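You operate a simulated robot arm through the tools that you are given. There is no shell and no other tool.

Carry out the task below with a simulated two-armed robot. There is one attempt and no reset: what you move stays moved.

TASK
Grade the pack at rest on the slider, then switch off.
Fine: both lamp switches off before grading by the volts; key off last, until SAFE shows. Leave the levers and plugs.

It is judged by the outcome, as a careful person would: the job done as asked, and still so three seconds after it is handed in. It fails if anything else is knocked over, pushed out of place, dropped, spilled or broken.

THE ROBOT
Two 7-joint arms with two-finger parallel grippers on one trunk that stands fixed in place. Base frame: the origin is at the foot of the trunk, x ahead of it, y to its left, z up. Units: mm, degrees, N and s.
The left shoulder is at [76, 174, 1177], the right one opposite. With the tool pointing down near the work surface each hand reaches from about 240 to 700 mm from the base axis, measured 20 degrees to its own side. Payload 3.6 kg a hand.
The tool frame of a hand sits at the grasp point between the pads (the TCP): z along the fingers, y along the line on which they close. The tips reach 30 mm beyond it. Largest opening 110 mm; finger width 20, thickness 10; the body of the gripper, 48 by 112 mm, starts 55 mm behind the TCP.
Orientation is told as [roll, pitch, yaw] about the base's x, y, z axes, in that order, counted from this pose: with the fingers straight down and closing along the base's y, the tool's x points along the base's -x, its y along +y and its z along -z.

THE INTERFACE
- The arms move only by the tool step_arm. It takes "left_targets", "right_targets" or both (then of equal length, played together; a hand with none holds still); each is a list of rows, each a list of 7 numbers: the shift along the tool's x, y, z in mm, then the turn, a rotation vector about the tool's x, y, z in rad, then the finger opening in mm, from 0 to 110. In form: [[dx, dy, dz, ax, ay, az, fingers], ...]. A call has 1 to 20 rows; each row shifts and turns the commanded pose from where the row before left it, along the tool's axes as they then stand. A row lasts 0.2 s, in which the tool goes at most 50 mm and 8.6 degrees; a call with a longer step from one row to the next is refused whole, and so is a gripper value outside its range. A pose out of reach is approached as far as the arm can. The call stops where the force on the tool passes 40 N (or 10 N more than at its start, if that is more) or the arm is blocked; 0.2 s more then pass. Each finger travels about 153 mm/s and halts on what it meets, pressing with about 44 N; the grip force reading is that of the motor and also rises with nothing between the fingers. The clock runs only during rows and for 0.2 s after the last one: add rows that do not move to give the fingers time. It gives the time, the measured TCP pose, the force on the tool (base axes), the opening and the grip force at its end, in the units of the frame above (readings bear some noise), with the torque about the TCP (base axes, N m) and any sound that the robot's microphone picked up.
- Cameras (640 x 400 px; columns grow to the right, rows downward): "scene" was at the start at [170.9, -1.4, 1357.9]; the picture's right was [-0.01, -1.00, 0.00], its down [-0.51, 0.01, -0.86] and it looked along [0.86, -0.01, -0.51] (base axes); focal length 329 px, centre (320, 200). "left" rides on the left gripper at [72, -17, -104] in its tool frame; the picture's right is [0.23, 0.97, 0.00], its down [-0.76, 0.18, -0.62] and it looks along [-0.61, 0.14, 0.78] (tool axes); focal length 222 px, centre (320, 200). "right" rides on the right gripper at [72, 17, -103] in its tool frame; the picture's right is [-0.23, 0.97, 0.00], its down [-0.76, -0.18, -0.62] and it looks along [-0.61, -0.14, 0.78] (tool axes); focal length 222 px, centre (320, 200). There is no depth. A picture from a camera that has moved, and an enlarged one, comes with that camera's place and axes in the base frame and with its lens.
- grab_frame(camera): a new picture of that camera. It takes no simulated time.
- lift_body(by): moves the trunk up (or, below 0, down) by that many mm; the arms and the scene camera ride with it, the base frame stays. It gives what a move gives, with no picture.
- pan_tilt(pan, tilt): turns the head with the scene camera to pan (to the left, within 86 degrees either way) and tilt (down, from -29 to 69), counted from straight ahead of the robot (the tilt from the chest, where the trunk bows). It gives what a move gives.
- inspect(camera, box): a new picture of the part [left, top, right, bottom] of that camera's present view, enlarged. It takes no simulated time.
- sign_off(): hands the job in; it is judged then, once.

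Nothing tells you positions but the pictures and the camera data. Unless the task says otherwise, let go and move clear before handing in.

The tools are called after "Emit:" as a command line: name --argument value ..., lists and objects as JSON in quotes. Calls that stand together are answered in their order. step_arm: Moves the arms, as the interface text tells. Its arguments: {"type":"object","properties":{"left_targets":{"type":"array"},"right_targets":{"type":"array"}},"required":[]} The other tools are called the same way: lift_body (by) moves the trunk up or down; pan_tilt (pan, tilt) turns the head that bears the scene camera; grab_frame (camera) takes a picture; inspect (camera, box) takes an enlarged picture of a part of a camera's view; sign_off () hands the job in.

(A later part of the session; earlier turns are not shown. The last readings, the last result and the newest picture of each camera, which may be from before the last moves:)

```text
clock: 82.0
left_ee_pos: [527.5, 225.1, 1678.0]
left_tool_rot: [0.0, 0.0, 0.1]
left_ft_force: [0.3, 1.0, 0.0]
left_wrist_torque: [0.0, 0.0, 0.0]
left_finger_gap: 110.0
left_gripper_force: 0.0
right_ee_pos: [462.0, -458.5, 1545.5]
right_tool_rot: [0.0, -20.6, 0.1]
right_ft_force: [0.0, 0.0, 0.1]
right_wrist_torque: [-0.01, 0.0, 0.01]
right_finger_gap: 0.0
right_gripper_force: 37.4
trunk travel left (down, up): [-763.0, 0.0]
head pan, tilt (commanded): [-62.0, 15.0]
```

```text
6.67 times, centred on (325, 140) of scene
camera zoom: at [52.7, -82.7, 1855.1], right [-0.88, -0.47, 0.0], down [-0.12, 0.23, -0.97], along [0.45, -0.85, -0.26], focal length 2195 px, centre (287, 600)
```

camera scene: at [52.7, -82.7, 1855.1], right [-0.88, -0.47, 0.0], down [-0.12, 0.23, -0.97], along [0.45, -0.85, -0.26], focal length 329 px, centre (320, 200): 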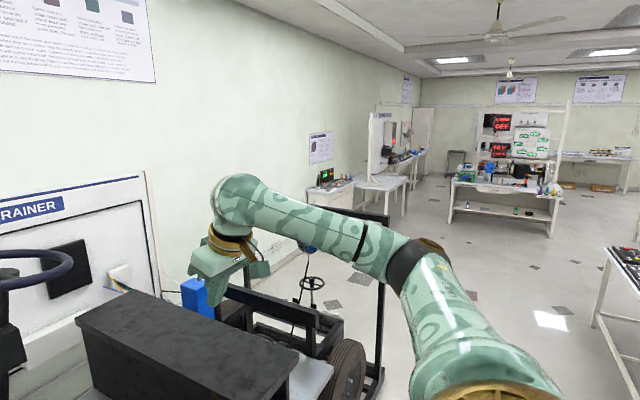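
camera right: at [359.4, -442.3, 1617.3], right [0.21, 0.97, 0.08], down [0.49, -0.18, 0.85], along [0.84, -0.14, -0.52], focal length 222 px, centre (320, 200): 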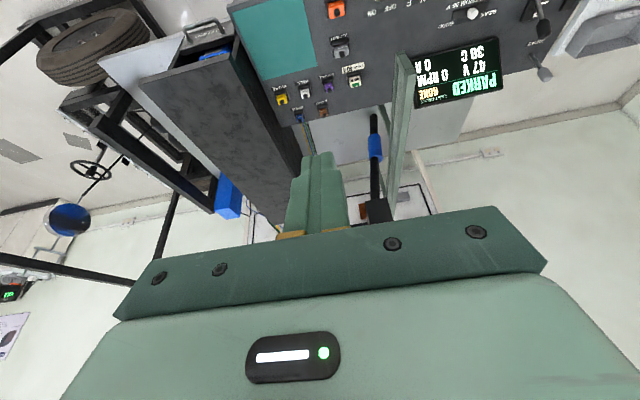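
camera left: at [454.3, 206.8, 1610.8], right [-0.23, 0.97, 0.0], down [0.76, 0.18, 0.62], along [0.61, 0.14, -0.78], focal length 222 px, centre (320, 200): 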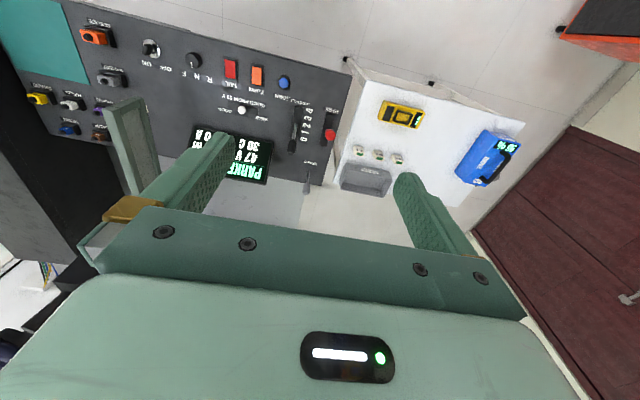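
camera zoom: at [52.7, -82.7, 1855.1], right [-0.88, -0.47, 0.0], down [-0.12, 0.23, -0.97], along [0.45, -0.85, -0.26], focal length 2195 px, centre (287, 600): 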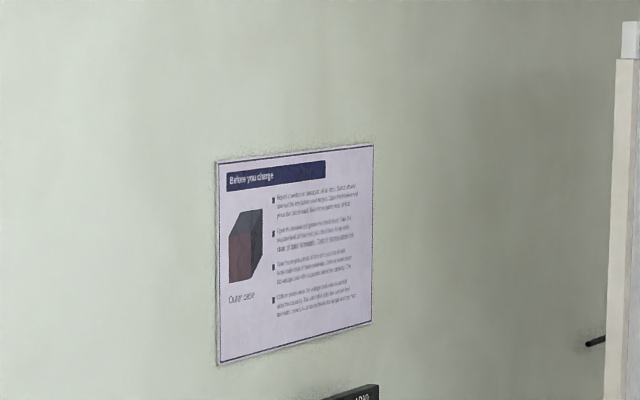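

Emit:
lift_body --by -400

Emit:
lift_body --by -70

Emit:
grab_frame --camera "scene"

Emit:
inspect --camera "scene" --box '[290, 110, 370, 190]'

Emit:
grab_frame --camera "right"

```text
clock: 85.8
left_ee_pos: [526.7, 225.0, 1277.8]
left_tool_rot: [0.0, 0.0, 0.0]
left_ft_force: [-0.5, 0.5, 0.0]
left_wrist_torque: [-0.01, 0.02, 0.01]
left_finger_gap: 110.1
left_gripper_force: 0.0
right_ee_pos: [463.1, -458.1, 1146.6]
right_tool_rot: [0.0, -20.7, 0.1]
right_ft_force: [0.3, -0.2, 1.2]
right_wrist_torque: [-0.01, 0.04, 0.01]
right_finger_gap: 0.2
right_gripper_force: 38.0
trunk travel left (down, up): [-363.0, 400.0]
head pan, tilt (commanded): [-62.0, 15.0]
```

```text
clock: 86.9
left_ee_pos: [527.4, 225.6, 1207.7]
left_tool_rot: [0.0, -0.1, 0.0]
left_ft_force: [-0.5, -0.4, 0.0]
left_wrist_torque: [0.02, -0.02, -0.02]
left_finger_gap: 109.8
left_gripper_force: 0.2
right_ee_pos: [461.6, -458.2, 1076.5]
right_tool_rot: [0.0, -20.6, 0.0]
right_ft_force: [-0.3, -0.5, 0.6]
right_wrist_torque: [0.01, -0.01, 0.0]
right_finger_gap: 0.0
right_gripper_force: 37.4
trunk travel left (down, up): [-293.0, 470.0]
head pan, tilt (commanded): [-62.0, 15.0]
```

```text
taken
camera scene: at [123.6, -82.7, 1382.9], right [-0.88, -0.47, 0.0], down [-0.12, 0.23, -0.97], along [0.45, -0.85, -0.26], focal length 329 px, centre (320, 200)
```

scene: 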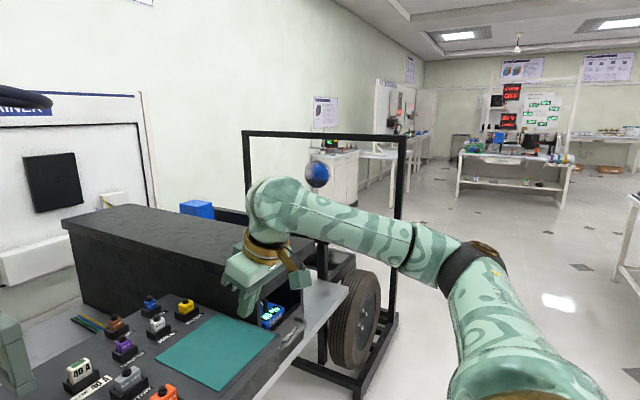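

```text
5.00 times, centred on (330, 150) of scene
camera zoom: at [123.6, -82.7, 1382.9], right [-0.88, -0.47, 0.0], down [-0.12, 0.23, -0.97], along [0.45, -0.85, -0.26], focal length 1646 px, centre (270, 450)
```

zoom: 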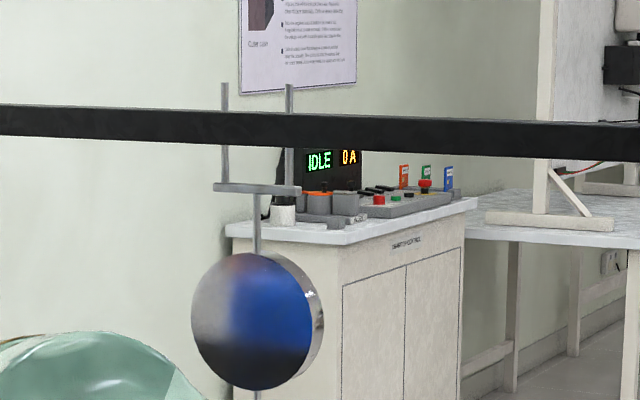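

```text
taken
camera right: at [358.6, -442.3, 1147.8], right [0.21, 0.97, 0.08], down [0.49, -0.18, 0.85], along [0.84, -0.14, -0.52], focal length 222 px, centre (320, 200)
```

right: 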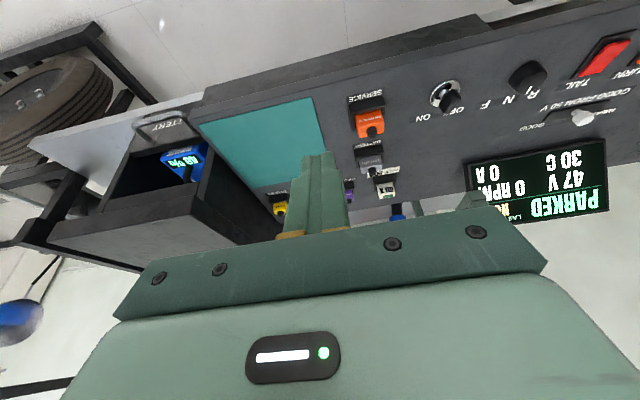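

The mirror reflection is too blurred to show lamps directly. I'll put the rockers back as they were found by pressing the near ends, then look at the rear bulbs again from the same high view to see whether they light. TAIL first.

Emit:
step_arm --right_targets '[[0, 42.5, 0, 0, 0, 0, 0], [0, 42.5, 0, 0, 0, 0, 0], [0, 42.5, 0, 0, 0, 0, 0], [0, 42.5, 0, 0, 0, 0, 0], [0, 42.5, 0, 0, 0, 0, 0], [0, 42.5, 0, 0, 0, 0, 0], [0, 42.5, 0, 0, 0, 0, 0], [0, 42.5, 0, 0, 0, 0, 0], [0, 42.5, 0, 0, 0, 0, 0], [0, 42.5, 0, 0, 0, 0, 0], [-11.2, 0, 38.05, 0, 0, 0, 0], [-11.2, 0, 38.05, 0, 0, 0, 0], [-11.2, 0, 38.05, 0, 0, 0, 0], [-11.2, 0, 38.05, 0, 0, 0, 0], [-11.2, 0, 38.05, 0, 0, 0, 0], [-11.2, 0, 38.05, 0, 0, 0, 0], [0, 0, 0, 0, 0, 0, 0]]'

Emit:
pan_tilt --pan 0 --tilt 38

Emit:
inspect --camera "right" --box '[220, 20, 440, 200]'

Emit:
inspect --camera "scene" --box '[260, 200, 420, 300]'

```text
clock: 90.5
left_ee_pos: [526.3, 225.0, 1207.5]
left_tool_rot: [0.0, 0.1, 0.0]
left_ft_force: [-0.8, -0.5, 0.1]
left_wrist_torque: [-0.02, -0.01, 0.02]
left_finger_gap: 110.1
left_gripper_force: 0.0
right_ee_pos: [606.9, -33.9, 888.4]
right_tool_rot: [0.0, -20.5, 0.2]
right_ft_force: [0.0, 0.5, -0.3]
right_wrist_torque: [0.01, -0.02, 0.03]
right_finger_gap: 0.1
right_gripper_force: 37.5
trunk travel left (down, up): [-293.0, 470.0]
head pan, tilt (commanded): [-62.0, 15.0]
```

```text
clock: 91.8
left_ee_pos: [526.7, 224.3, 1207.1]
left_tool_rot: [0.1, -0.1, 0.1]
left_ft_force: [0.1, 0.4, 0.1]
left_wrist_torque: [0.0, -0.01, -0.01]
left_finger_gap: 110.0
left_gripper_force: 0.1
right_ee_pos: [606.0, -32.8, 886.9]
right_tool_rot: [0.0, -20.4, 0.2]
right_ft_force: [-0.5, 0.4, -1.0]
right_wrist_torque: [-0.02, 0.03, 0.0]
right_finger_gap: 0.0
right_gripper_force: 37.4
trunk travel left (down, up): [-293.0, 470.0]
head pan, tilt (commanded): [0.0, 38.0]
```

```text
2.22 times, centred on (330, 110) of right
camera zoom: at [502.9, -17.9, 958.8], right [0.21, 0.97, 0.08], down [0.49, -0.18, 0.85], along [0.84, -0.14, -0.52], focal length 494 px, centre (298, 400)
```

zoom: 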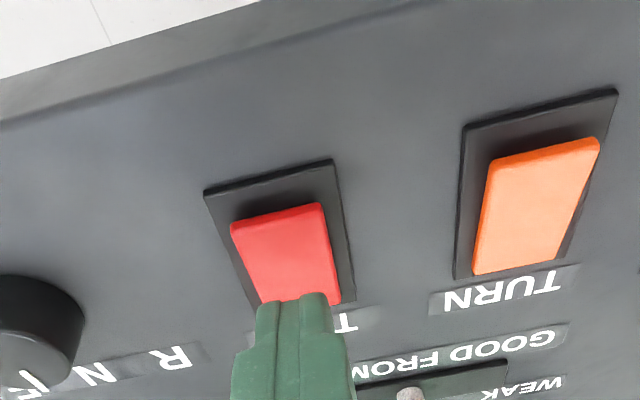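

```text
4.00 times, centred on (340, 250) of scene
camera zoom: at [167.0, -0.1, 1346.1], right [0.0, -1.0, 0.0], down [-0.62, 0.0, -0.79], along [0.79, 0.0, -0.62], focal length 1317 px, centre (240, 0)
```

zoom: 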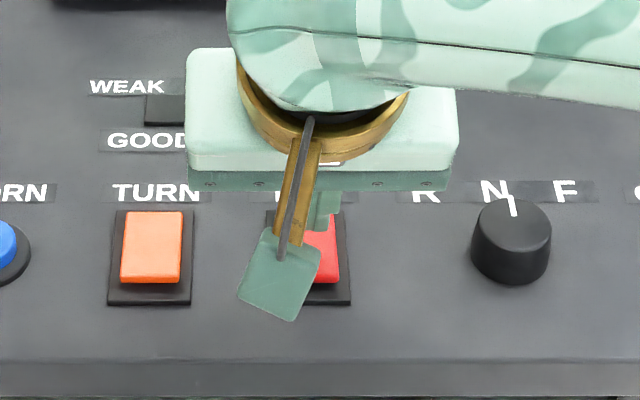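

Emit:
step_arm --right_targets '[[3.15, 0, 8.4, 0, 0, 0, 0], [3.15, 0, 8.4, 0, 0, 0, 0], [0.7, 0, 1.87, 0, 0, 0, 0], [0.7, 0, 1.87, 0, 0, 0, 0], [0.7, 0, 1.87, 0, 0, 0, 0], [0.7, 0, 1.87, 0, 0, 0, 0], [0.35, 0, 0.94, 0, 0, 0, 0], [0, 0, 0, 0, 0, 0, 0]]'

Emit:
inspect --camera "right" --box '[220, 20, 440, 200]'

```text
clock: 93.6
left_ee_pos: [527.0, 224.4, 1207.4]
left_tool_rot: [0.0, 0.0, 0.2]
left_ft_force: [0.7, 0.0, 0.3]
left_wrist_torque: [0.01, -0.03, 0.02]
left_finger_gap: 110.2
left_gripper_force: 0.0
right_ee_pos: [605.0, -33.2, 860.4]
right_tool_rot: [0.1, -20.6, 0.0]
right_ft_force: [1.6, -1.3, 5.1]
right_wrist_torque: [-0.05, -0.02, -0.07]
right_finger_gap: 0.0
right_gripper_force: 37.7
trunk travel left (down, up): [-293.0, 470.0]
head pan, tilt (commanded): [0.0, 38.0]
```

```text
2.22 times, centred on (330, 110) of right
camera zoom: at [501.9, -16.9, 931.4], right [0.21, 0.97, 0.08], down [0.49, -0.18, 0.85], along [0.84, -0.14, -0.52], focal length 494 px, centre (298, 400)
```

zoom: 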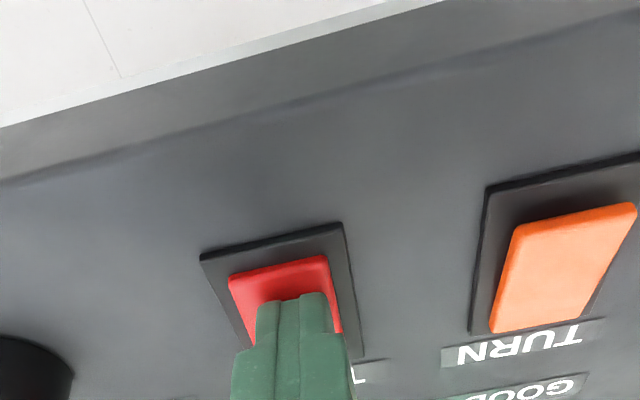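

TAIL is back to near-end-down. Now the same for TURN.

Emit:
step_arm --right_targets '[[-4.9, 0, -13.1, 0, 0, 0, 0], [-4.9, 0, -13.1, 0, 0, 0, 0], [0, 40, 0, 0, 0, 0, 0], [0, 40, 0, 0, 0, 0, 0], [0, 0, 0, 0, 0, 0, 0], [3.27, 0, 8.7, 0, 0, 0, 0], [3.27, 0, 8.7, 0, 0, 0, 0], [0.7, 0, 1.87, 0, 0, 0, 0], [0.7, 0, 1.87, 0, 0, 0, 0], [0.7, 0, 1.87, 0, 0, 0, 0], [0.7, 0, 1.87, 0, 0, 0, 0], [0.35, 0, 0.94, 0, 0, 0, 0], [0, 0, 0, 0, 0, 0, 0]]'

Emit:
inspect --camera "right" --box '[200, 20, 420, 200]'

```text
clock: 96.4
left_ee_pos: [526.1, 225.1, 1207.5]
left_tool_rot: [0.0, -0.1, 0.2]
left_ft_force: [-0.2, -0.9, -0.4]
left_wrist_torque: [-0.02, 0.01, 0.0]
left_finger_gap: 110.0
left_gripper_force: 0.2
right_ee_pos: [603.6, 45.4, 859.0]
right_tool_rot: [0.0, -20.5, 0.1]
right_ft_force: [0.5, -1.5, 3.0]
right_wrist_torque: [-0.04, -0.01, 0.02]
right_finger_gap: 0.0
right_gripper_force: 37.6
trunk travel left (down, up): [-293.0, 470.0]
head pan, tilt (commanded): [0.0, 38.0]
```

```text
2.22 times, centred on (310, 110) of right
camera zoom: at [501.7, 62.9, 931.4], right [0.21, 0.97, 0.08], down [0.49, -0.18, 0.85], along [0.84, -0.14, -0.52], focal length 494 px, centre (342, 400)
```

zoom: 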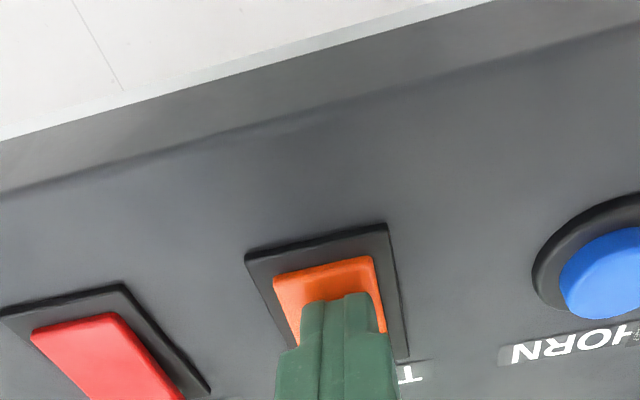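

Both rockers are as originally found. Back to the same high viewing pose to compare the rear bulbs, checking the display on the way.

Emit:
step_arm --right_targets '[[-4.9, 0, -13.1, 0, 0, 0, 0], [11.2, 0, -38.05, 0, 0, 0, 0], [11.2, 0, -38.05, 0, 0, 0, 0], [11.2, 0, -38.05, 0, 0, 0, 0], [11.2, 0, -38.05, 0, 0, 0, 0], [11.2, 0, -38.05, 0, 0, 0, 0], [11.2, 0, -25.0, 0, 0, 0, 0], [0, -42, 0, 0, 0, 0, 0], [0, -42, 0, 0, 0, 0, 0], [0, -42, 0, 0, 0, 0, 0], [0, -42, 0, 0, 0, 0, 0], [0, -42, 0, 0, 0, 0, 0], [0, -42, 0, 0, 0, 0, 0], [0, -42, 0, 0, 0, 0, 0], [0, -42, 0, 0, 0, 0, 0], [0, -42, 0, 0, 0, 0, 0], [0, -42, 0, 0, 0, 0, 0], [0, -42, 0, 0, 0, 0, 0], [0, -42, 0, 0, 0, 0, 0], [0, 0, 0, 0, 0, 0, 0]]'

Emit:
inspect --camera "scene" --box '[220, 120, 440, 290]'

Emit:
pan_tilt --pan -62 --tilt 15

Emit:
inspect --camera "scene" --box '[290, 110, 370, 190]'

Emit:
lift_body --by 400

Emit:
lift_body --by 70

Emit:
grab_frame --camera "right"

Emit:
inspect --camera "right" --box '[128, 162, 158, 182]'

Emit:
inspect --camera "right" --box '[88, 140, 128, 165]'

```text
clock: 100.6
left_ee_pos: [527.0, 224.5, 1206.8]
left_tool_rot: [0.1, 0.1, 0.1]
left_ft_force: [-0.7, 0.2, -0.3]
left_wrist_torque: [0.01, 0.03, 0.02]
left_finger_gap: 109.9
left_gripper_force: 0.1
right_ee_pos: [468.6, -455.2, 1054.2]
right_tool_rot: [0.0, -20.5, 0.1]
right_ft_force: [-0.5, 0.9, 0.1]
right_wrist_torque: [0.0, 0.0, 0.02]
right_finger_gap: 0.0
right_gripper_force: 37.3
trunk travel left (down, up): [-293.0, 470.0]
head pan, tilt (commanded): [0.0, 38.0]
```

```text
2.35 times, centred on (330, 205) of scene
camera zoom: at [167.0, 0.2, 1346.0], right [0.0, -1.0, 0.0], down [-0.62, 0.0, -0.79], along [0.79, 0.0, -0.62], focal length 775 px, centre (296, 188)
```

zoom: 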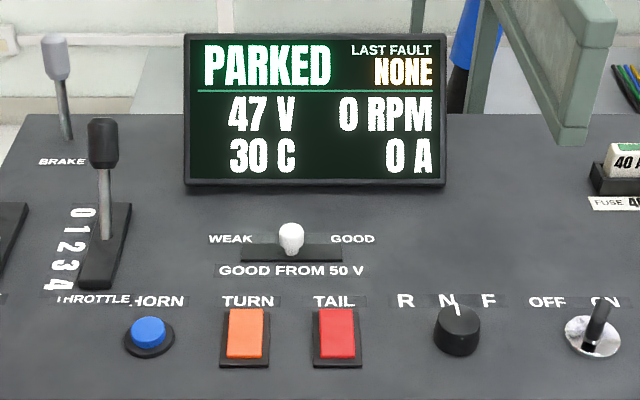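

```text
clock: 101.9
left_ee_pos: [526.7, 224.2, 1207.3]
left_tool_rot: [0.0, -0.1, 0.1]
left_ft_force: [-0.2, -0.3, -0.2]
left_wrist_torque: [0.0, 0.03, -0.03]
left_finger_gap: 110.1
left_gripper_force: 0.1
right_ee_pos: [467.4, -454.9, 1053.7]
right_tool_rot: [0.1, -20.5, 0.2]
right_ft_force: [0.1, 0.0, -0.1]
right_wrist_torque: [-0.01, 0.0, 0.02]
right_finger_gap: 0.0
right_gripper_force: 37.8
trunk travel left (down, up): [-293.0, 470.0]
head pan, tilt (commanded): [-62.0, 15.0]
```

```text
5.00 times, centred on (330, 150) of scene
camera zoom: at [124.5, -82.7, 1382.6], right [-0.88, -0.47, 0.0], down [-0.12, 0.23, -0.97], along [0.45, -0.85, -0.26], focal length 1646 px, centre (270, 450)
```

zoom: 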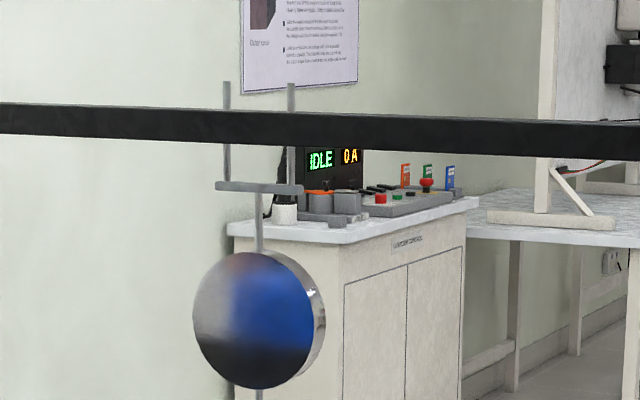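

```text
clock: 105.8
left_ee_pos: [526.7, 224.2, 1607.1]
left_tool_rot: [0.0, 0.0, 0.1]
left_ft_force: [0.0, -0.5, -0.8]
left_wrist_torque: [-0.03, 0.01, 0.02]
left_finger_gap: 110.1
left_gripper_force: 0.0
right_ee_pos: [467.5, -457.7, 1451.2]
right_tool_rot: [0.1, -20.5, 0.0]
right_ft_force: [-0.8, 0.8, 0.1]
right_wrist_torque: [0.01, 0.04, -0.01]
right_finger_gap: 0.0
right_gripper_force: 37.5
trunk travel left (down, up): [-693.0, 70.0]
head pan, tilt (commanded): [-62.0, 15.0]
```

```text
clock: 106.8
left_ee_pos: [526.5, 224.5, 1677.5]
left_tool_rot: [0.0, 0.0, 0.1]
left_ft_force: [-0.7, -0.1, 0.2]
left_wrist_torque: [0.03, -0.02, 0.01]
left_finger_gap: 109.9
left_gripper_force: 0.1
right_ee_pos: [467.6, -457.6, 1521.0]
right_tool_rot: [0.1, -20.6, 0.0]
right_ft_force: [0.0, 0.3, -0.3]
right_wrist_torque: [0.0, 0.02, 0.0]
right_finger_gap: 0.0
right_gripper_force: 38.4
trunk travel left (down, up): [-763.0, 0.0]
head pan, tilt (commanded): [-62.0, 15.0]
```

```text
taken
camera right: at [364.2, -441.4, 1592.2], right [0.21, 0.97, 0.08], down [0.5, -0.18, 0.85], along [0.84, -0.14, -0.52], focal length 222 px, centre (320, 200)
```

right: 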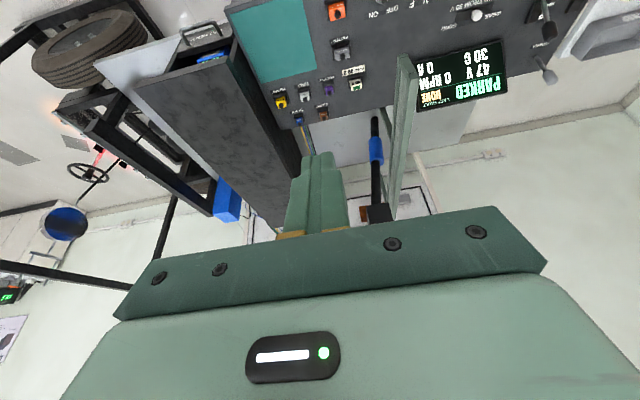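

```text
16.00 times, centred on (143, 172) of right
camera zoom: at [364.2, -441.4, 1592.2], right [0.21, 0.97, 0.08], down [0.5, -0.18, 0.85], along [0.84, -0.14, -0.52], focal length 3554 px, centre (3152, 648)
```

zoom: 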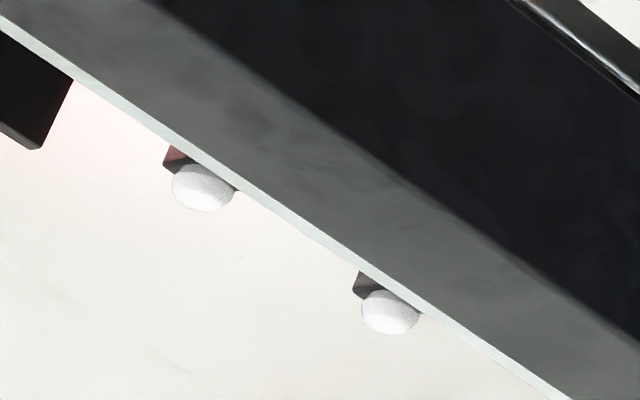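

```text
16.00 times, centred on (108, 152) of right
camera zoom: at [364.2, -441.4, 1592.2], right [0.21, 0.97, 0.08], down [0.5, -0.18, 0.85], along [0.84, -0.14, -0.52], focal length 3554 px, centre (3712, 960)
```

zoom: 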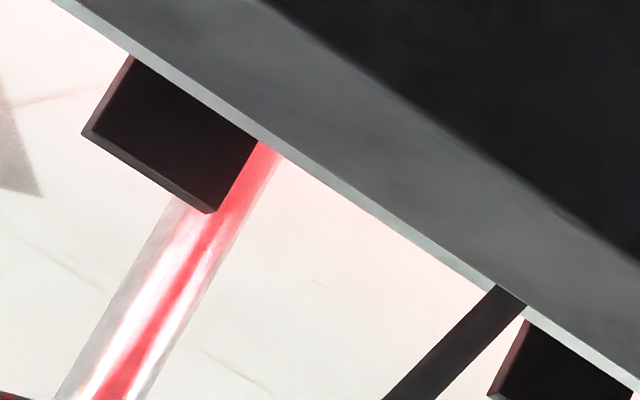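

Decisive: with the rockers near-end-down there is a red glow at the rear of the vehicle, and there was none with them far-end-down. So near-end-down is ON (as found) and far-end-down is OFF. The lamps-off reading held at 47 V for about 55 s, so the grade is WEAK. Now I'll lower the trunk and switch both off again.

Emit:
lift_body --by -400

Emit:
lift_body --by -170

Emit:
pan_tilt --pan 0 --tilt 38

Emit:
step_arm --right_targets '[[0, 42.4, 0, 0, 0, 0, 0], [0, 42.4, 0, 0, 0, 0, 0], [0, 42.4, 0, 0, 0, 0, 0], [0, 42.4, 0, 0, 0, 0, 0], [0, 42.4, 0, 0, 0, 0, 0], [0, 42.4, 0, 0, 0, 0, 0], [0, 42.4, 0, 0, 0, 0, 0], [0, 42.4, 0, 0, 0, 0, 0], [0, 42.4, 0, 0, 0, 0, 0], [0, 42.4, 0, 0, 0, 0, 0], [-28, 0, 24.6, 0, 0, 0, 0], [-28, 0, 24.6, 0, 0, 0, 0], [-28, 0, 24.6, 0, 0, 0, 0], [-28, 0, 24.6, 0, 0, 0, 0], [-28, 0, 24.6, 0, 0, 0, 0], [0, 0, 0, 0, 0, 0, 0]]'

Emit:
inspect --camera "right" --box '[220, 20, 440, 200]'

```text
clock: 110.7
left_ee_pos: [526.7, 224.1, 1277.7]
left_tool_rot: [-0.1, 0.0, 0.0]
left_ft_force: [0.4, -0.4, -0.4]
left_wrist_torque: [0.03, 0.03, 0.01]
left_finger_gap: 110.0
left_gripper_force: 0.2
right_ee_pos: [466.5, -456.4, 1122.4]
right_tool_rot: [0.2, -20.6, 0.1]
right_ft_force: [0.3, -0.1, -0.5]
right_wrist_torque: [0.01, 0.03, -0.01]
right_finger_gap: 0.0
right_gripper_force: 38.0
trunk travel left (down, up): [-363.0, 400.0]
head pan, tilt (commanded): [-62.0, 15.0]
```

```text
clock: 112.6
left_ee_pos: [525.9, 225.3, 1108.3]
left_tool_rot: [0.0, 0.1, 0.2]
left_ft_force: [0.5, 0.5, -0.2]
left_wrist_torque: [0.01, -0.02, 0.01]
left_finger_gap: 110.1
left_gripper_force: 0.0
right_ee_pos: [466.3, -457.1, 951.5]
right_tool_rot: [-0.1, -20.5, 0.1]
right_ft_force: [-0.2, 0.4, 0.2]
right_wrist_torque: [0.06, 0.01, -0.04]
right_finger_gap: 0.1
right_gripper_force: 37.7
trunk travel left (down, up): [-193.0, 570.0]
head pan, tilt (commanded): [-62.0, 15.0]
```

```text
clock: 113.9
left_ee_pos: [527.6, 224.6, 1107.1]
left_tool_rot: [0.0, 0.0, 0.1]
left_ft_force: [-0.1, 0.5, 0.1]
left_wrist_torque: [0.01, -0.01, -0.02]
left_finger_gap: 109.9
left_gripper_force: 0.1
right_ee_pos: [466.6, -456.9, 951.0]
right_tool_rot: [0.1, -20.5, 0.2]
right_ft_force: [0.2, 0.3, -0.8]
right_wrist_torque: [0.0, 0.01, 0.01]
right_finger_gap: 0.2
right_gripper_force: 37.6
trunk travel left (down, up): [-193.0, 570.0]
head pan, tilt (commanded): [0.0, 38.0]
```

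```text
clock: 117.3
left_ee_pos: [526.8, 224.8, 1107.3]
left_tool_rot: [0.1, 0.0, 0.1]
left_ft_force: [0.1, 1.0, -0.6]
left_wrist_torque: [0.03, -0.02, 0.04]
left_finger_gap: 110.1
left_gripper_force: 0.0
right_ee_pos: [641.2, -31.3, 885.2]
right_tool_rot: [0.0, -20.4, 0.1]
right_ft_force: [-0.4, -0.4, -0.1]
right_wrist_torque: [0.01, -0.02, 0.01]
right_finger_gap: 0.2
right_gripper_force: 37.9
trunk travel left (down, up): [-193.0, 570.0]
head pan, tilt (commanded): [0.0, 38.0]
```

```text
2.22 times, centred on (330, 110) of right
camera zoom: at [538.5, -16.4, 955.6], right [0.21, 0.97, 0.08], down [0.49, -0.18, 0.85], along [0.84, -0.14, -0.52], focal length 494 px, centre (298, 400)
```

zoom: 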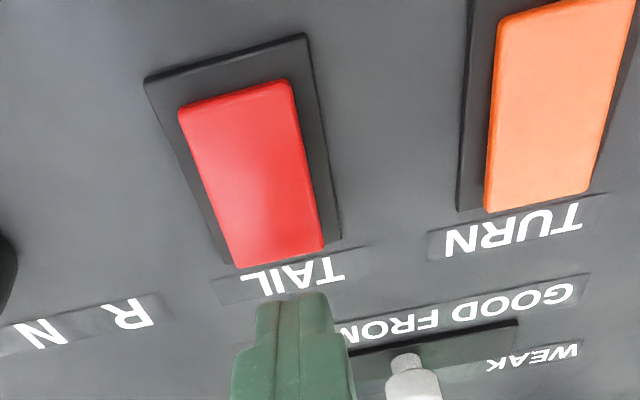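

Hovering over TAIL's far end. I'll press it, lift, move to TURN's far end and press that too.

Emit:
step_arm --right_targets '[[3.15, -1, 8.4, 0, 0, 0, 0], [3.15, -1, 8.4, 0, 0, 0, 0], [0.7, 0, 1.87, 0, 0, 0, 0], [0.7, 0, 1.87, 0, 0, 0, 0], [0.7, 0, 1.87, 0, 0, 0, 0], [0.35, 0, 0.94, 0, 0, 0, 0], [0, 0, 0, 0, 0, 0, 0], [-4.4, 0, -11.8, 0, 0, 0, 0], [-4.4, 0, -11.8, 0, 0, 0, 0], [0, 40, 0, 0, 0, 0, 0], [0, 40, 0, 0, 0, 0, 0], [0, 0, 0, 0, 0, 0, 0]]'

Emit:
inspect --camera "right" --box '[120, 20, 440, 200]'

```text
clock: 119.9
left_ee_pos: [526.9, 224.0, 1107.5]
left_tool_rot: [0.0, 0.0, 0.1]
left_ft_force: [-0.2, 1.4, 0.2]
left_wrist_torque: [-0.05, 0.0, -0.02]
left_finger_gap: 109.7
left_gripper_force: 0.1
right_ee_pos: [641.8, 45.2, 883.3]
right_tool_rot: [0.0, -20.5, -0.1]
right_ft_force: [0.2, -0.9, 0.0]
right_wrist_torque: [-0.04, -0.01, 0.03]
right_finger_gap: 0.2
right_gripper_force: 37.9
trunk travel left (down, up): [-193.0, 570.0]
head pan, tilt (commanded): [0.0, 38.0]
```

```text
2.00 times, centred on (280, 110) of right
camera zoom: at [538.3, 61.3, 956.2], right [0.21, 0.97, 0.08], down [0.5, -0.18, 0.85], along [0.84, -0.14, -0.52], focal length 444 px, centre (400, 380)
```

zoom: 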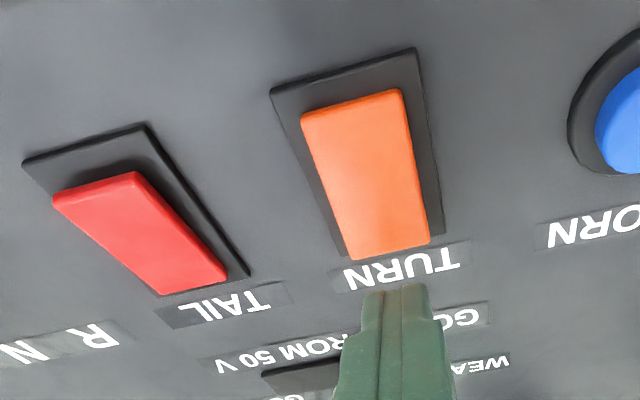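

TAIL is off (near end raised). Now TURN.

Emit:
step_arm --right_targets '[[3.0, 0.5, 8.0, 0, 0, 0, 0], [3.0, 0.5, 8.0, 0, 0, 0, 0], [0.7, 0, 1.87, 0, 0, 0, 0], [0.7, 0, 1.87, 0, 0, 0, 0], [0.5, 0, 1.4, 0, 0, 0, 0], [0, 0, 0, 0, 0, 0, 0], [-4.4, 0, -11.8, 0, 0, 0, 0], [-4.4, 0, -11.8, 0, 0, 0, 0], [10, 0, -30, 0, 0, 0, 0], [10, -30, -30, 0, 0, 0, 0], [0, -40, 0, 0, 0, 0, 0], [0, -40, 0, 0, 0, 0, 0], [0, -40, 0, 0, 0, 0, 0], [0, -40, 0, 0, 0, 0, 0], [0, -40, 0, 0, 0, 0, 0], [0, 0, 0, 0, 0, 0, 0]]'

Emit:
grab_frame --camera "scene"

Emit:
inspect --camera "scene" --box '[220, 90, 420, 270]'

Emit:
inspect --camera "scene" --box '[260, 210, 380, 280]'

```text
clock: 123.3
left_ee_pos: [527.4, 224.6, 1106.1]
left_tool_rot: [0.1, 0.2, 0.1]
left_ft_force: [0.3, 0.7, 0.0]
left_wrist_torque: [0.01, 0.03, -0.03]
left_finger_gap: 110.1
left_gripper_force: 0.0
right_ee_pos: [600.0, -183.4, 939.4]
right_tool_rot: [0.0, -20.6, 0.2]
right_ft_force: [0.5, -0.4, -0.1]
right_wrist_torque: [-0.01, -0.04, -0.01]
right_finger_gap: 0.0
right_gripper_force: 37.6
trunk travel left (down, up): [-193.0, 570.0]
head pan, tilt (commanded): [0.0, 38.0]
```

```text
taken
camera scene: at [216.1, 0.4, 1242.6], right [0.0, -1.0, 0.0], down [-0.62, 0.0, -0.79], along [0.79, 0.0, -0.62], focal length 329 px, centre (320, 200)
```

scene: 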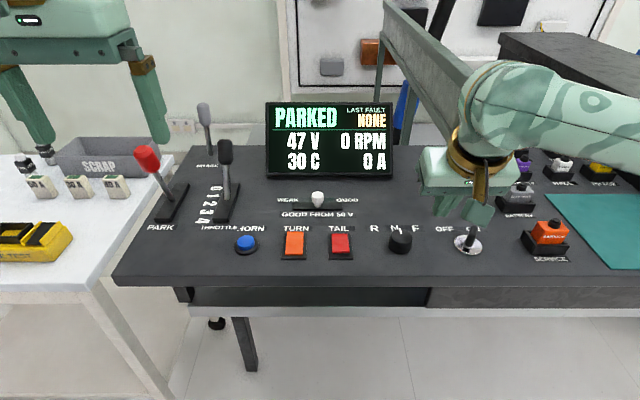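

```text
2.22 times, centred on (320, 180) of scene
camera zoom: at [216.1, 0.4, 1242.6], right [0.0, -1.0, 0.0], down [-0.62, 0.0, -0.79], along [0.79, 0.0, -0.62], focal length 732 px, centre (320, 244)
```

zoom: 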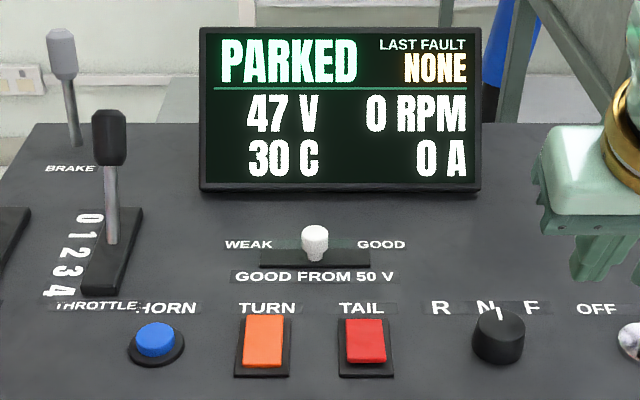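

```text
5.33 times, centred on (320, 245) of scene
camera zoom: at [216.1, 0.4, 1242.6], right [0.0, -1.0, 0.0], down [-0.62, 0.0, -0.79], along [0.79, 0.0, -0.62], focal length 1756 px, centre (320, -40)
```

zoom: 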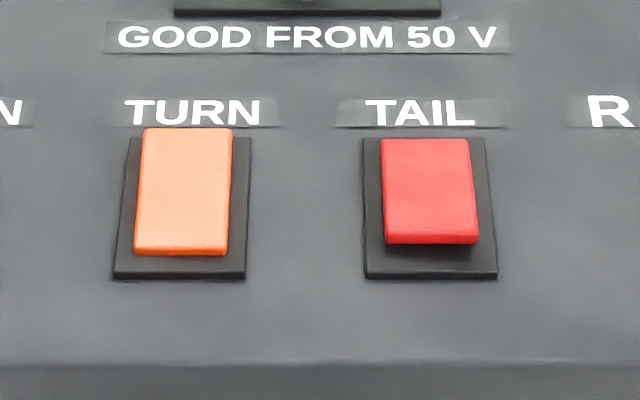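

TURN did not flip that time, as the press was slightly too shallow. I'll repeat a little deeper.

Emit:
step_arm --right_targets '[[0, 38.3, 0, 0, 0, 0, 0], [0, 38.3, 0, 0, 0, 0, 0], [0, 38.3, 0, 0, 0, 0, 0], [0, 38.3, 0, 0, 0, 0, 0], [0, 38.3, 0, 0, 0, 0, 0], [0, 38.3, 0, 0, 0, 0, 0], [-9.55, 0, 33, 0, 0, 0, 0], [-9.55, 0, 33, 0, 0, 0, 0], [0, 0, 0, 0, 0, 0, 0], [3.05, 0, 8.2, 0, 0, 0, 0], [3.05, 0, 8.2, 0, 0, 0, 0], [0.7, 0, 1.87, 0, 0, 0, 0], [0.7, 0, 1.87, 0, 0, 0, 0], [0.7, 0, 1.87, 0, 0, 0, 0], [0.7, 0, 1.87, 0, 0, 0, 0], [0.35, 0, 0.94, 0, 0, 0, 0], [0, 0, 0, 0, 0, 0, 0]]'

Emit:
inspect --camera "right" --box '[120, 20, 440, 200]'

```text
clock: 126.9
left_ee_pos: [524.6, 226.7, 1109.2]
left_tool_rot: [0.0, -0.2, 0.1]
left_ft_force: [-0.2, -0.7, 0.5]
left_wrist_torque: [0.02, 0.0, 0.0]
left_finger_gap: 109.8
left_gripper_force: 0.2
right_ee_pos: [641.9, 46.2, 858.8]
right_tool_rot: [0.1, -21.0, 0.0]
right_ft_force: [9.6, 3.3, 34.8]
right_wrist_torque: [0.14, -0.39, -0.06]
right_finger_gap: 0.1
right_gripper_force: 38.1
trunk travel left (down, up): [-193.0, 570.0]
head pan, tilt (commanded): [0.0, 38.0]
```

```text
2.00 times, centred on (280, 110) of right
camera zoom: at [538.2, 62.5, 930.6], right [0.21, 0.97, 0.08], down [0.49, -0.18, 0.85], along [0.85, -0.14, -0.51], focal length 444 px, centre (400, 380)
```

zoom: 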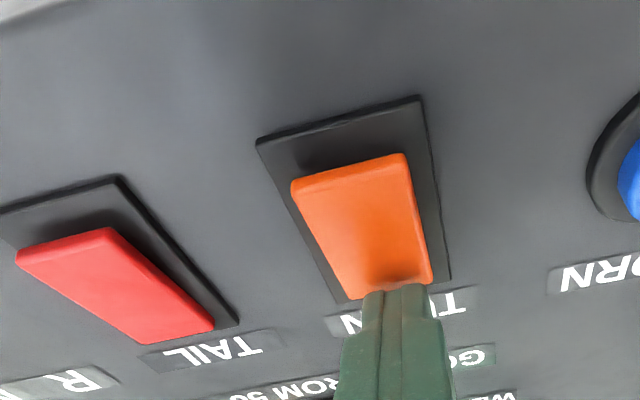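

TURN is now firmly at its off stop. I'll lift off, verify both, and get a close view of the slider.

Emit:
step_arm --right_targets '[[-4.4, 0, -11.8, 0, 0, 0, 0], [-4.4, 0, -11.8, 0, 0, 0, 0], [-4.4, -25, -11.8, 0, 0, 0, 0], [0, -40, -10, 0, 0, 0, 0], [0, -40, 0, 0, 0, 0, 0], [0, 0, 0, 0, 0, 0, 0]]'

Emit:
grab_frame --camera "right"

Emit:
inspect --camera "right" --box '[320, 60, 560, 220]'

Emit:
inspect --camera "scene" --box '[240, 180, 400, 280]'

```text
clock: 128.3
left_ee_pos: [526.6, 225.6, 1106.7]
left_tool_rot: [-0.1, 0.0, 0.1]
left_ft_force: [0.6, 0.3, 0.6]
left_wrist_torque: [-0.01, 0.0, 0.01]
left_finger_gap: 110.3
left_gripper_force: 0.1
right_ee_pos: [637.1, -57.3, 903.6]
right_tool_rot: [0.0, -20.5, 0.1]
right_ft_force: [-0.9, 0.7, -0.1]
right_wrist_torque: [-0.01, 0.02, 0.01]
right_finger_gap: 0.2
right_gripper_force: 37.6
trunk travel left (down, up): [-193.0, 570.0]
head pan, tilt (commanded): [0.0, 38.0]
```

```text
taken
camera right: at [534.4, -42.1, 974.6], right [0.21, 0.97, 0.08], down [0.5, -0.18, 0.85], along [0.84, -0.14, -0.52], focal length 222 px, centre (320, 200)
```

right: 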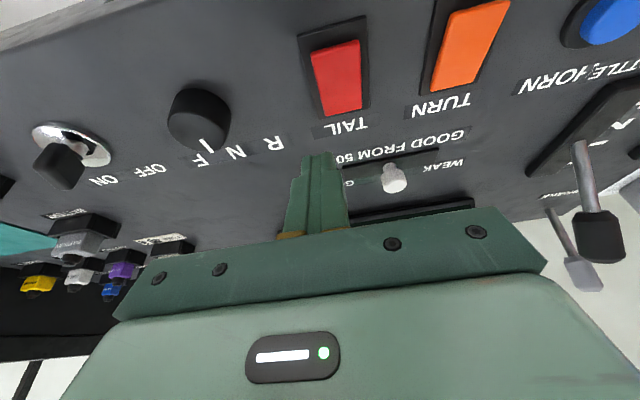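

```text
2.50 times, centred on (440, 140) of right
camera zoom: at [534.4, -42.1, 974.6], right [0.21, 0.97, 0.08], down [0.5, -0.18, 0.85], along [0.84, -0.14, -0.52], focal length 555 px, centre (20, 350)
```

zoom: 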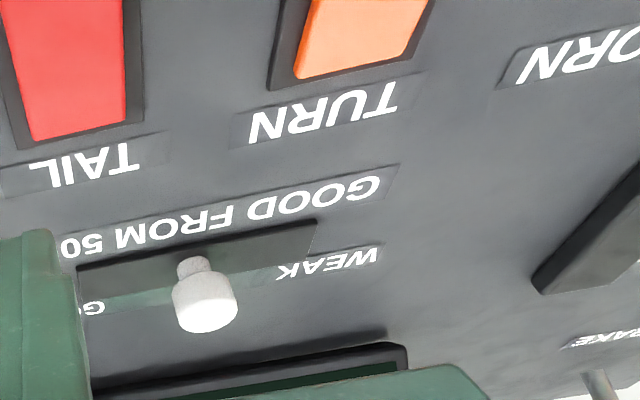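

```text
4.00 times, centred on (320, 230) of scene
camera zoom: at [216.0, 0.5, 1242.6], right [0.0, -1.0, 0.0], down [-0.62, 0.0, -0.79], along [0.79, 0.0, -0.62], focal length 1317 px, centre (320, 80)
```

zoom: 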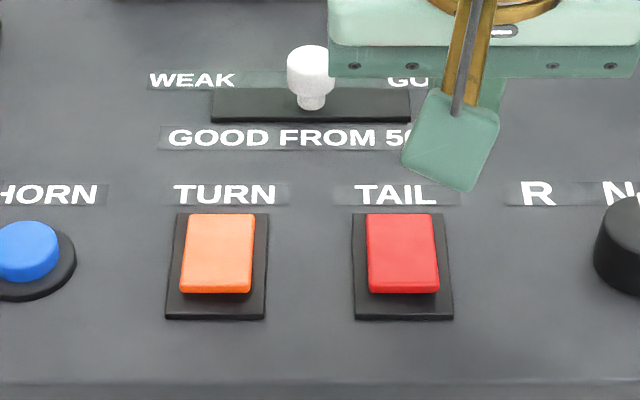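

Both switches are off. The slider knob is at about (731, 5), its cap spanning z≈837–855, on a track running y≈-45 to 56 with WEAK on the +y side. I'll tilt the closed fingers a bit more, reach out on the knob's right side and push it left.

Emit:
step_arm --right_targets '[[0, 0, -5, 0, -0.1, 0, 0], [0, 0, -5, 0, -0.1, 0, 0], [-36, 11, 22.5, 0, 0, 0, 0], [-36, 11, 22.5, 0, 0, 0, 0], [0, 0, 0, 0, 0, 0, 0]]'

Emit:
grab_frame --camera "right"

Emit:
inspect --camera "scene" --box '[240, 110, 440, 270]'

```text
clock: 129.5
left_ee_pos: [527.2, 225.2, 1108.1]
left_tool_rot: [0.1, 0.1, 0.0]
left_ft_force: [0.0, -0.5, -0.2]
left_wrist_torque: [-0.01, -0.02, -0.03]
left_finger_gap: 110.3
left_gripper_force: 0.1
right_ee_pos: [721.8, -36.6, 910.7]
right_tool_rot: [0.1, -32.0, 0.1]
right_ft_force: [-0.3, 0.4, -0.5]
right_wrist_torque: [0.03, 0.0, -0.04]
right_finger_gap: 0.0
right_gripper_force: 37.3
trunk travel left (down, up): [-193.0, 570.0]
head pan, tilt (commanded): [0.0, 38.0]
```

```text
taken
camera right: at [605.6, -20.9, 960.8], right [0.19, 0.97, 0.12], down [0.32, -0.18, 0.93], along [0.93, -0.14, -0.34], focal length 222 px, centre (320, 200)
```

right: 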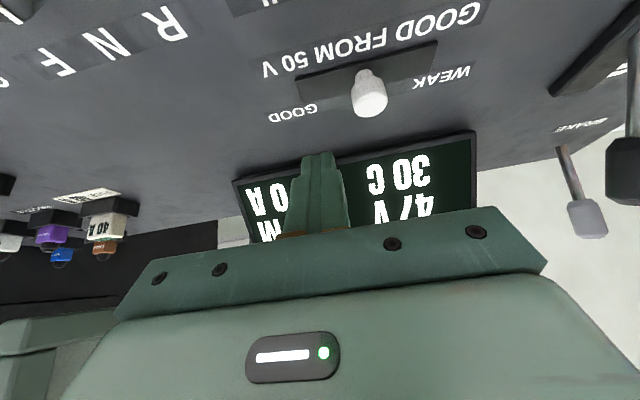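

```text
2.50 times, centred on (340, 190) of scene
camera zoom: at [215.9, -0.4, 1242.7], right [0.0, -1.0, 0.0], down [-0.62, 0.0, -0.79], along [0.79, 0.0, -0.62], focal length 823 px, centre (270, 225)
```

zoom: 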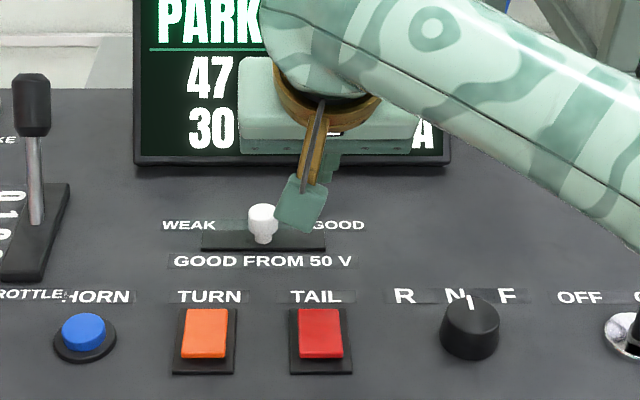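

Good reach. I'll lower beside the knob, on its right side.

Emit:
step_arm --right_targets '[[8.67, 0, 13.87, 0, 0, 0, 0], [8.67, 0, 13.87, 0, 0, 0, 0], [8.67, 0, 13.87, 0, 0, 0, 0], [0, 0, 0, 0, 0, 0, 0]]'

Emit:
grab_frame --camera "right"

Emit:
inspect --camera "right" --box '[240, 60, 480, 220]'

Emit:
inspect --camera "scene" --box '[260, 160, 400, 240]'

```text
clock: 130.5
left_ee_pos: [526.4, 224.4, 1107.9]
left_tool_rot: [-0.1, 0.0, 0.3]
left_ft_force: [-0.3, -0.4, 0.3]
left_wrist_torque: [-0.03, 0.01, -0.03]
left_finger_gap: 109.9
left_gripper_force: 0.1
right_ee_pos: [719.0, -36.0, 863.0]
right_tool_rot: [0.0, -32.0, 0.1]
right_ft_force: [0.1, -0.9, 0.4]
right_wrist_torque: [0.0, 0.0, 0.01]
right_finger_gap: 0.1
right_gripper_force: 37.4
trunk travel left (down, up): [-193.0, 570.0]
head pan, tilt (commanded): [0.0, 38.0]
```

```text
taken
camera right: at [604.6, -20.0, 912.1], right [0.19, 0.97, 0.12], down [0.32, -0.18, 0.93], along [0.93, -0.14, -0.34], focal length 222 px, centre (320, 200)
```

right: 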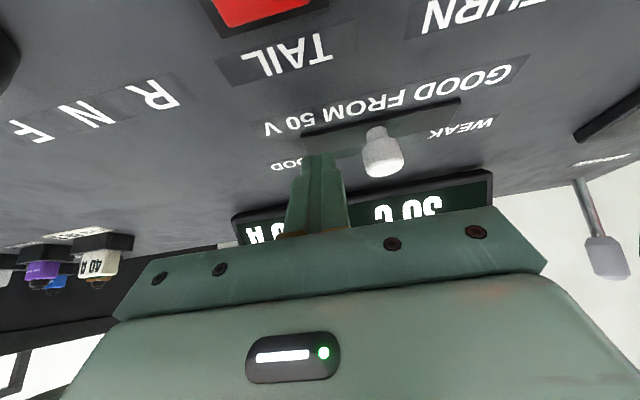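

```text
2.50 times, centred on (360, 140) of right
camera zoom: at [604.6, -20.0, 912.1], right [0.19, 0.97, 0.12], down [0.32, -0.18, 0.93], along [0.93, -0.14, -0.34], focal length 555 px, centre (220, 350)
```

zoom: 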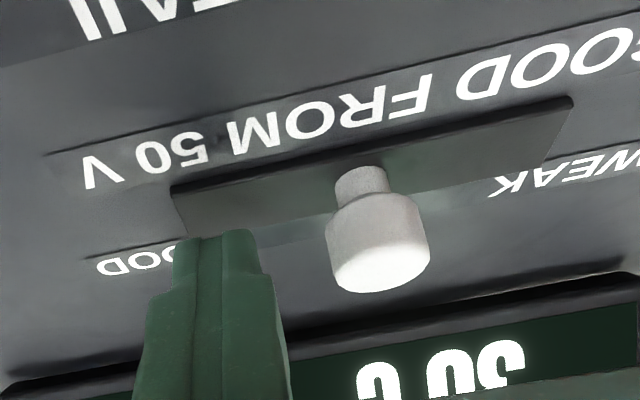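

```text
4.57 times, centred on (330, 200) of scene
camera zoom: at [215.9, 0.1, 1242.7], right [0.0, -1.0, 0.0], down [-0.62, 0.0, -0.79], along [0.79, 0.0, -0.62], focal length 1505 px, centre (274, 200)
```

zoom: 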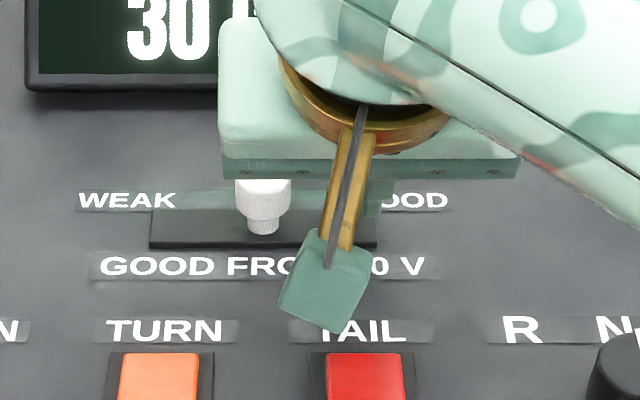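

The finger is beside the knob. Now I'll push it to the left (+y) in small steps.

Emit:
step_arm --right_targets '[[0, 10, 0, 0, 0, 0, 0], [0, 8, 0, 0, 0, 0, 0], [0, 5, 0, 0, 0, 0, 0], [0, 5, 0, 0, 0, 0, 0], [0, 5, 0, 0, 0, 0, 0], [0, 5, 0, 0, 0, 0, 0], [0, 5, 0, 0, 0, 0, 0], [0, 0, 0, 0, 0, 0, 0]]'

Emit:
inspect --camera "right" --box '[240, 60, 480, 220]'

Emit:
inspect --camera "scene" --box '[260, 160, 400, 240]'

```text
clock: 132.3
left_ee_pos: [527.5, 225.3, 1106.6]
left_tool_rot: [0.0, 0.0, 0.0]
left_ft_force: [-0.5, 0.5, -0.8]
left_wrist_torque: [-0.01, 0.05, 0.01]
left_finger_gap: 110.3
left_gripper_force: 0.1
right_ee_pos: [719.3, 8.0, 863.9]
right_tool_rot: [0.2, -32.0, 0.0]
right_ft_force: [-0.9, -0.9, 0.1]
right_wrist_torque: [-0.01, -0.06, -0.01]
right_finger_gap: 0.0
right_gripper_force: 37.7
trunk travel left (down, up): [-193.0, 570.0]
head pan, tilt (commanded): [0.0, 38.0]
```

```text
2.50 times, centred on (360, 140) of right
camera zoom: at [604.8, 23.0, 912.5], right [0.19, 0.97, 0.12], down [0.32, -0.18, 0.93], along [0.93, -0.14, -0.34], focal length 555 px, centre (220, 350)
```

zoom: 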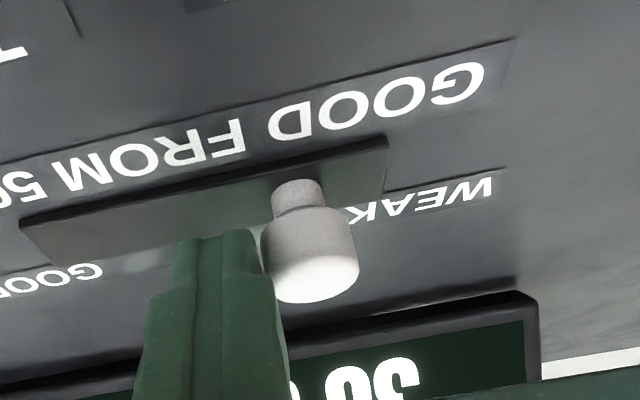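

```text
4.57 times, centred on (330, 200) of scene
camera zoom: at [216.0, 0.0, 1242.6], right [0.0, -1.0, 0.0], down [-0.62, 0.0, -0.79], along [0.79, 0.0, -0.62], focal length 1505 px, centre (274, 200)
```

zoom: 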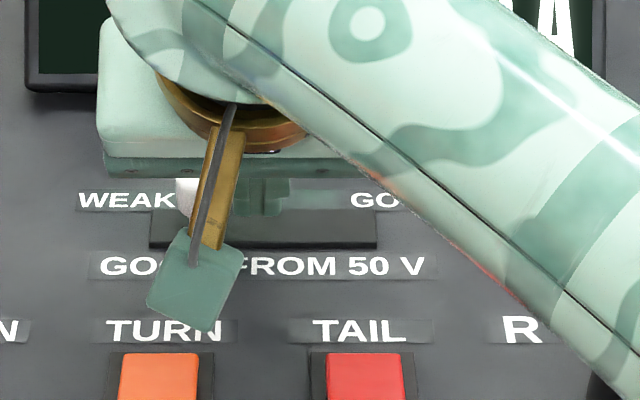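

The knob is moving freely. I'll continue towards the WEAK end.

Emit:
step_arm --right_targets '[[0, 4, 0, 0, 0, 0, 0], [0, 4, 0, 0, 0, 0, 0], [0, 3, 0, 0, 0, 0, 0], [0, 3, 0, 0, 0, 0, 0], [0, 0, 0, 0, 0, 0, 0]]'

Emit:
inspect --camera "right" --box '[240, 60, 480, 220]'

```text
clock: 133.5
left_ee_pos: [526.4, 223.1, 1108.1]
left_tool_rot: [0.1, 0.1, 0.2]
left_ft_force: [0.7, -0.6, 0.0]
left_wrist_torque: [0.02, 0.0, 0.0]
left_finger_gap: 110.1
left_gripper_force: 0.2
right_ee_pos: [719.7, 17.6, 864.3]
right_tool_rot: [-0.1, -32.0, -0.1]
right_ft_force: [-1.5, -20.6, 0.8]
right_wrist_torque: [-0.53, 0.06, -0.29]
right_finger_gap: 0.0
right_gripper_force: 37.5
trunk travel left (down, up): [-193.0, 570.0]
head pan, tilt (commanded): [0.0, 38.0]
```

```text
2.50 times, centred on (360, 140) of right
camera zoom: at [605.1, 33.2, 912.3], right [0.19, 0.97, 0.12], down [0.32, -0.18, 0.93], along [0.93, -0.14, -0.34], focal length 555 px, centre (220, 350)
```

zoom: 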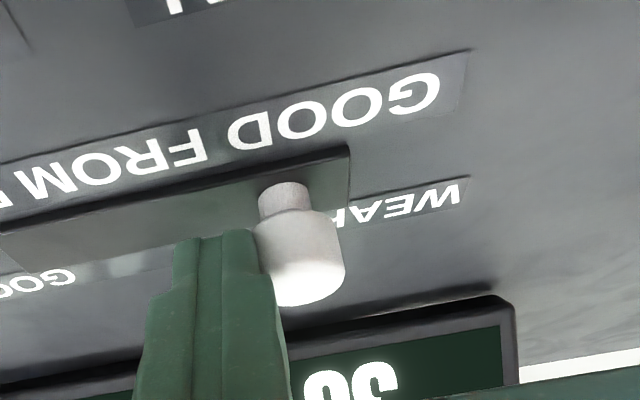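

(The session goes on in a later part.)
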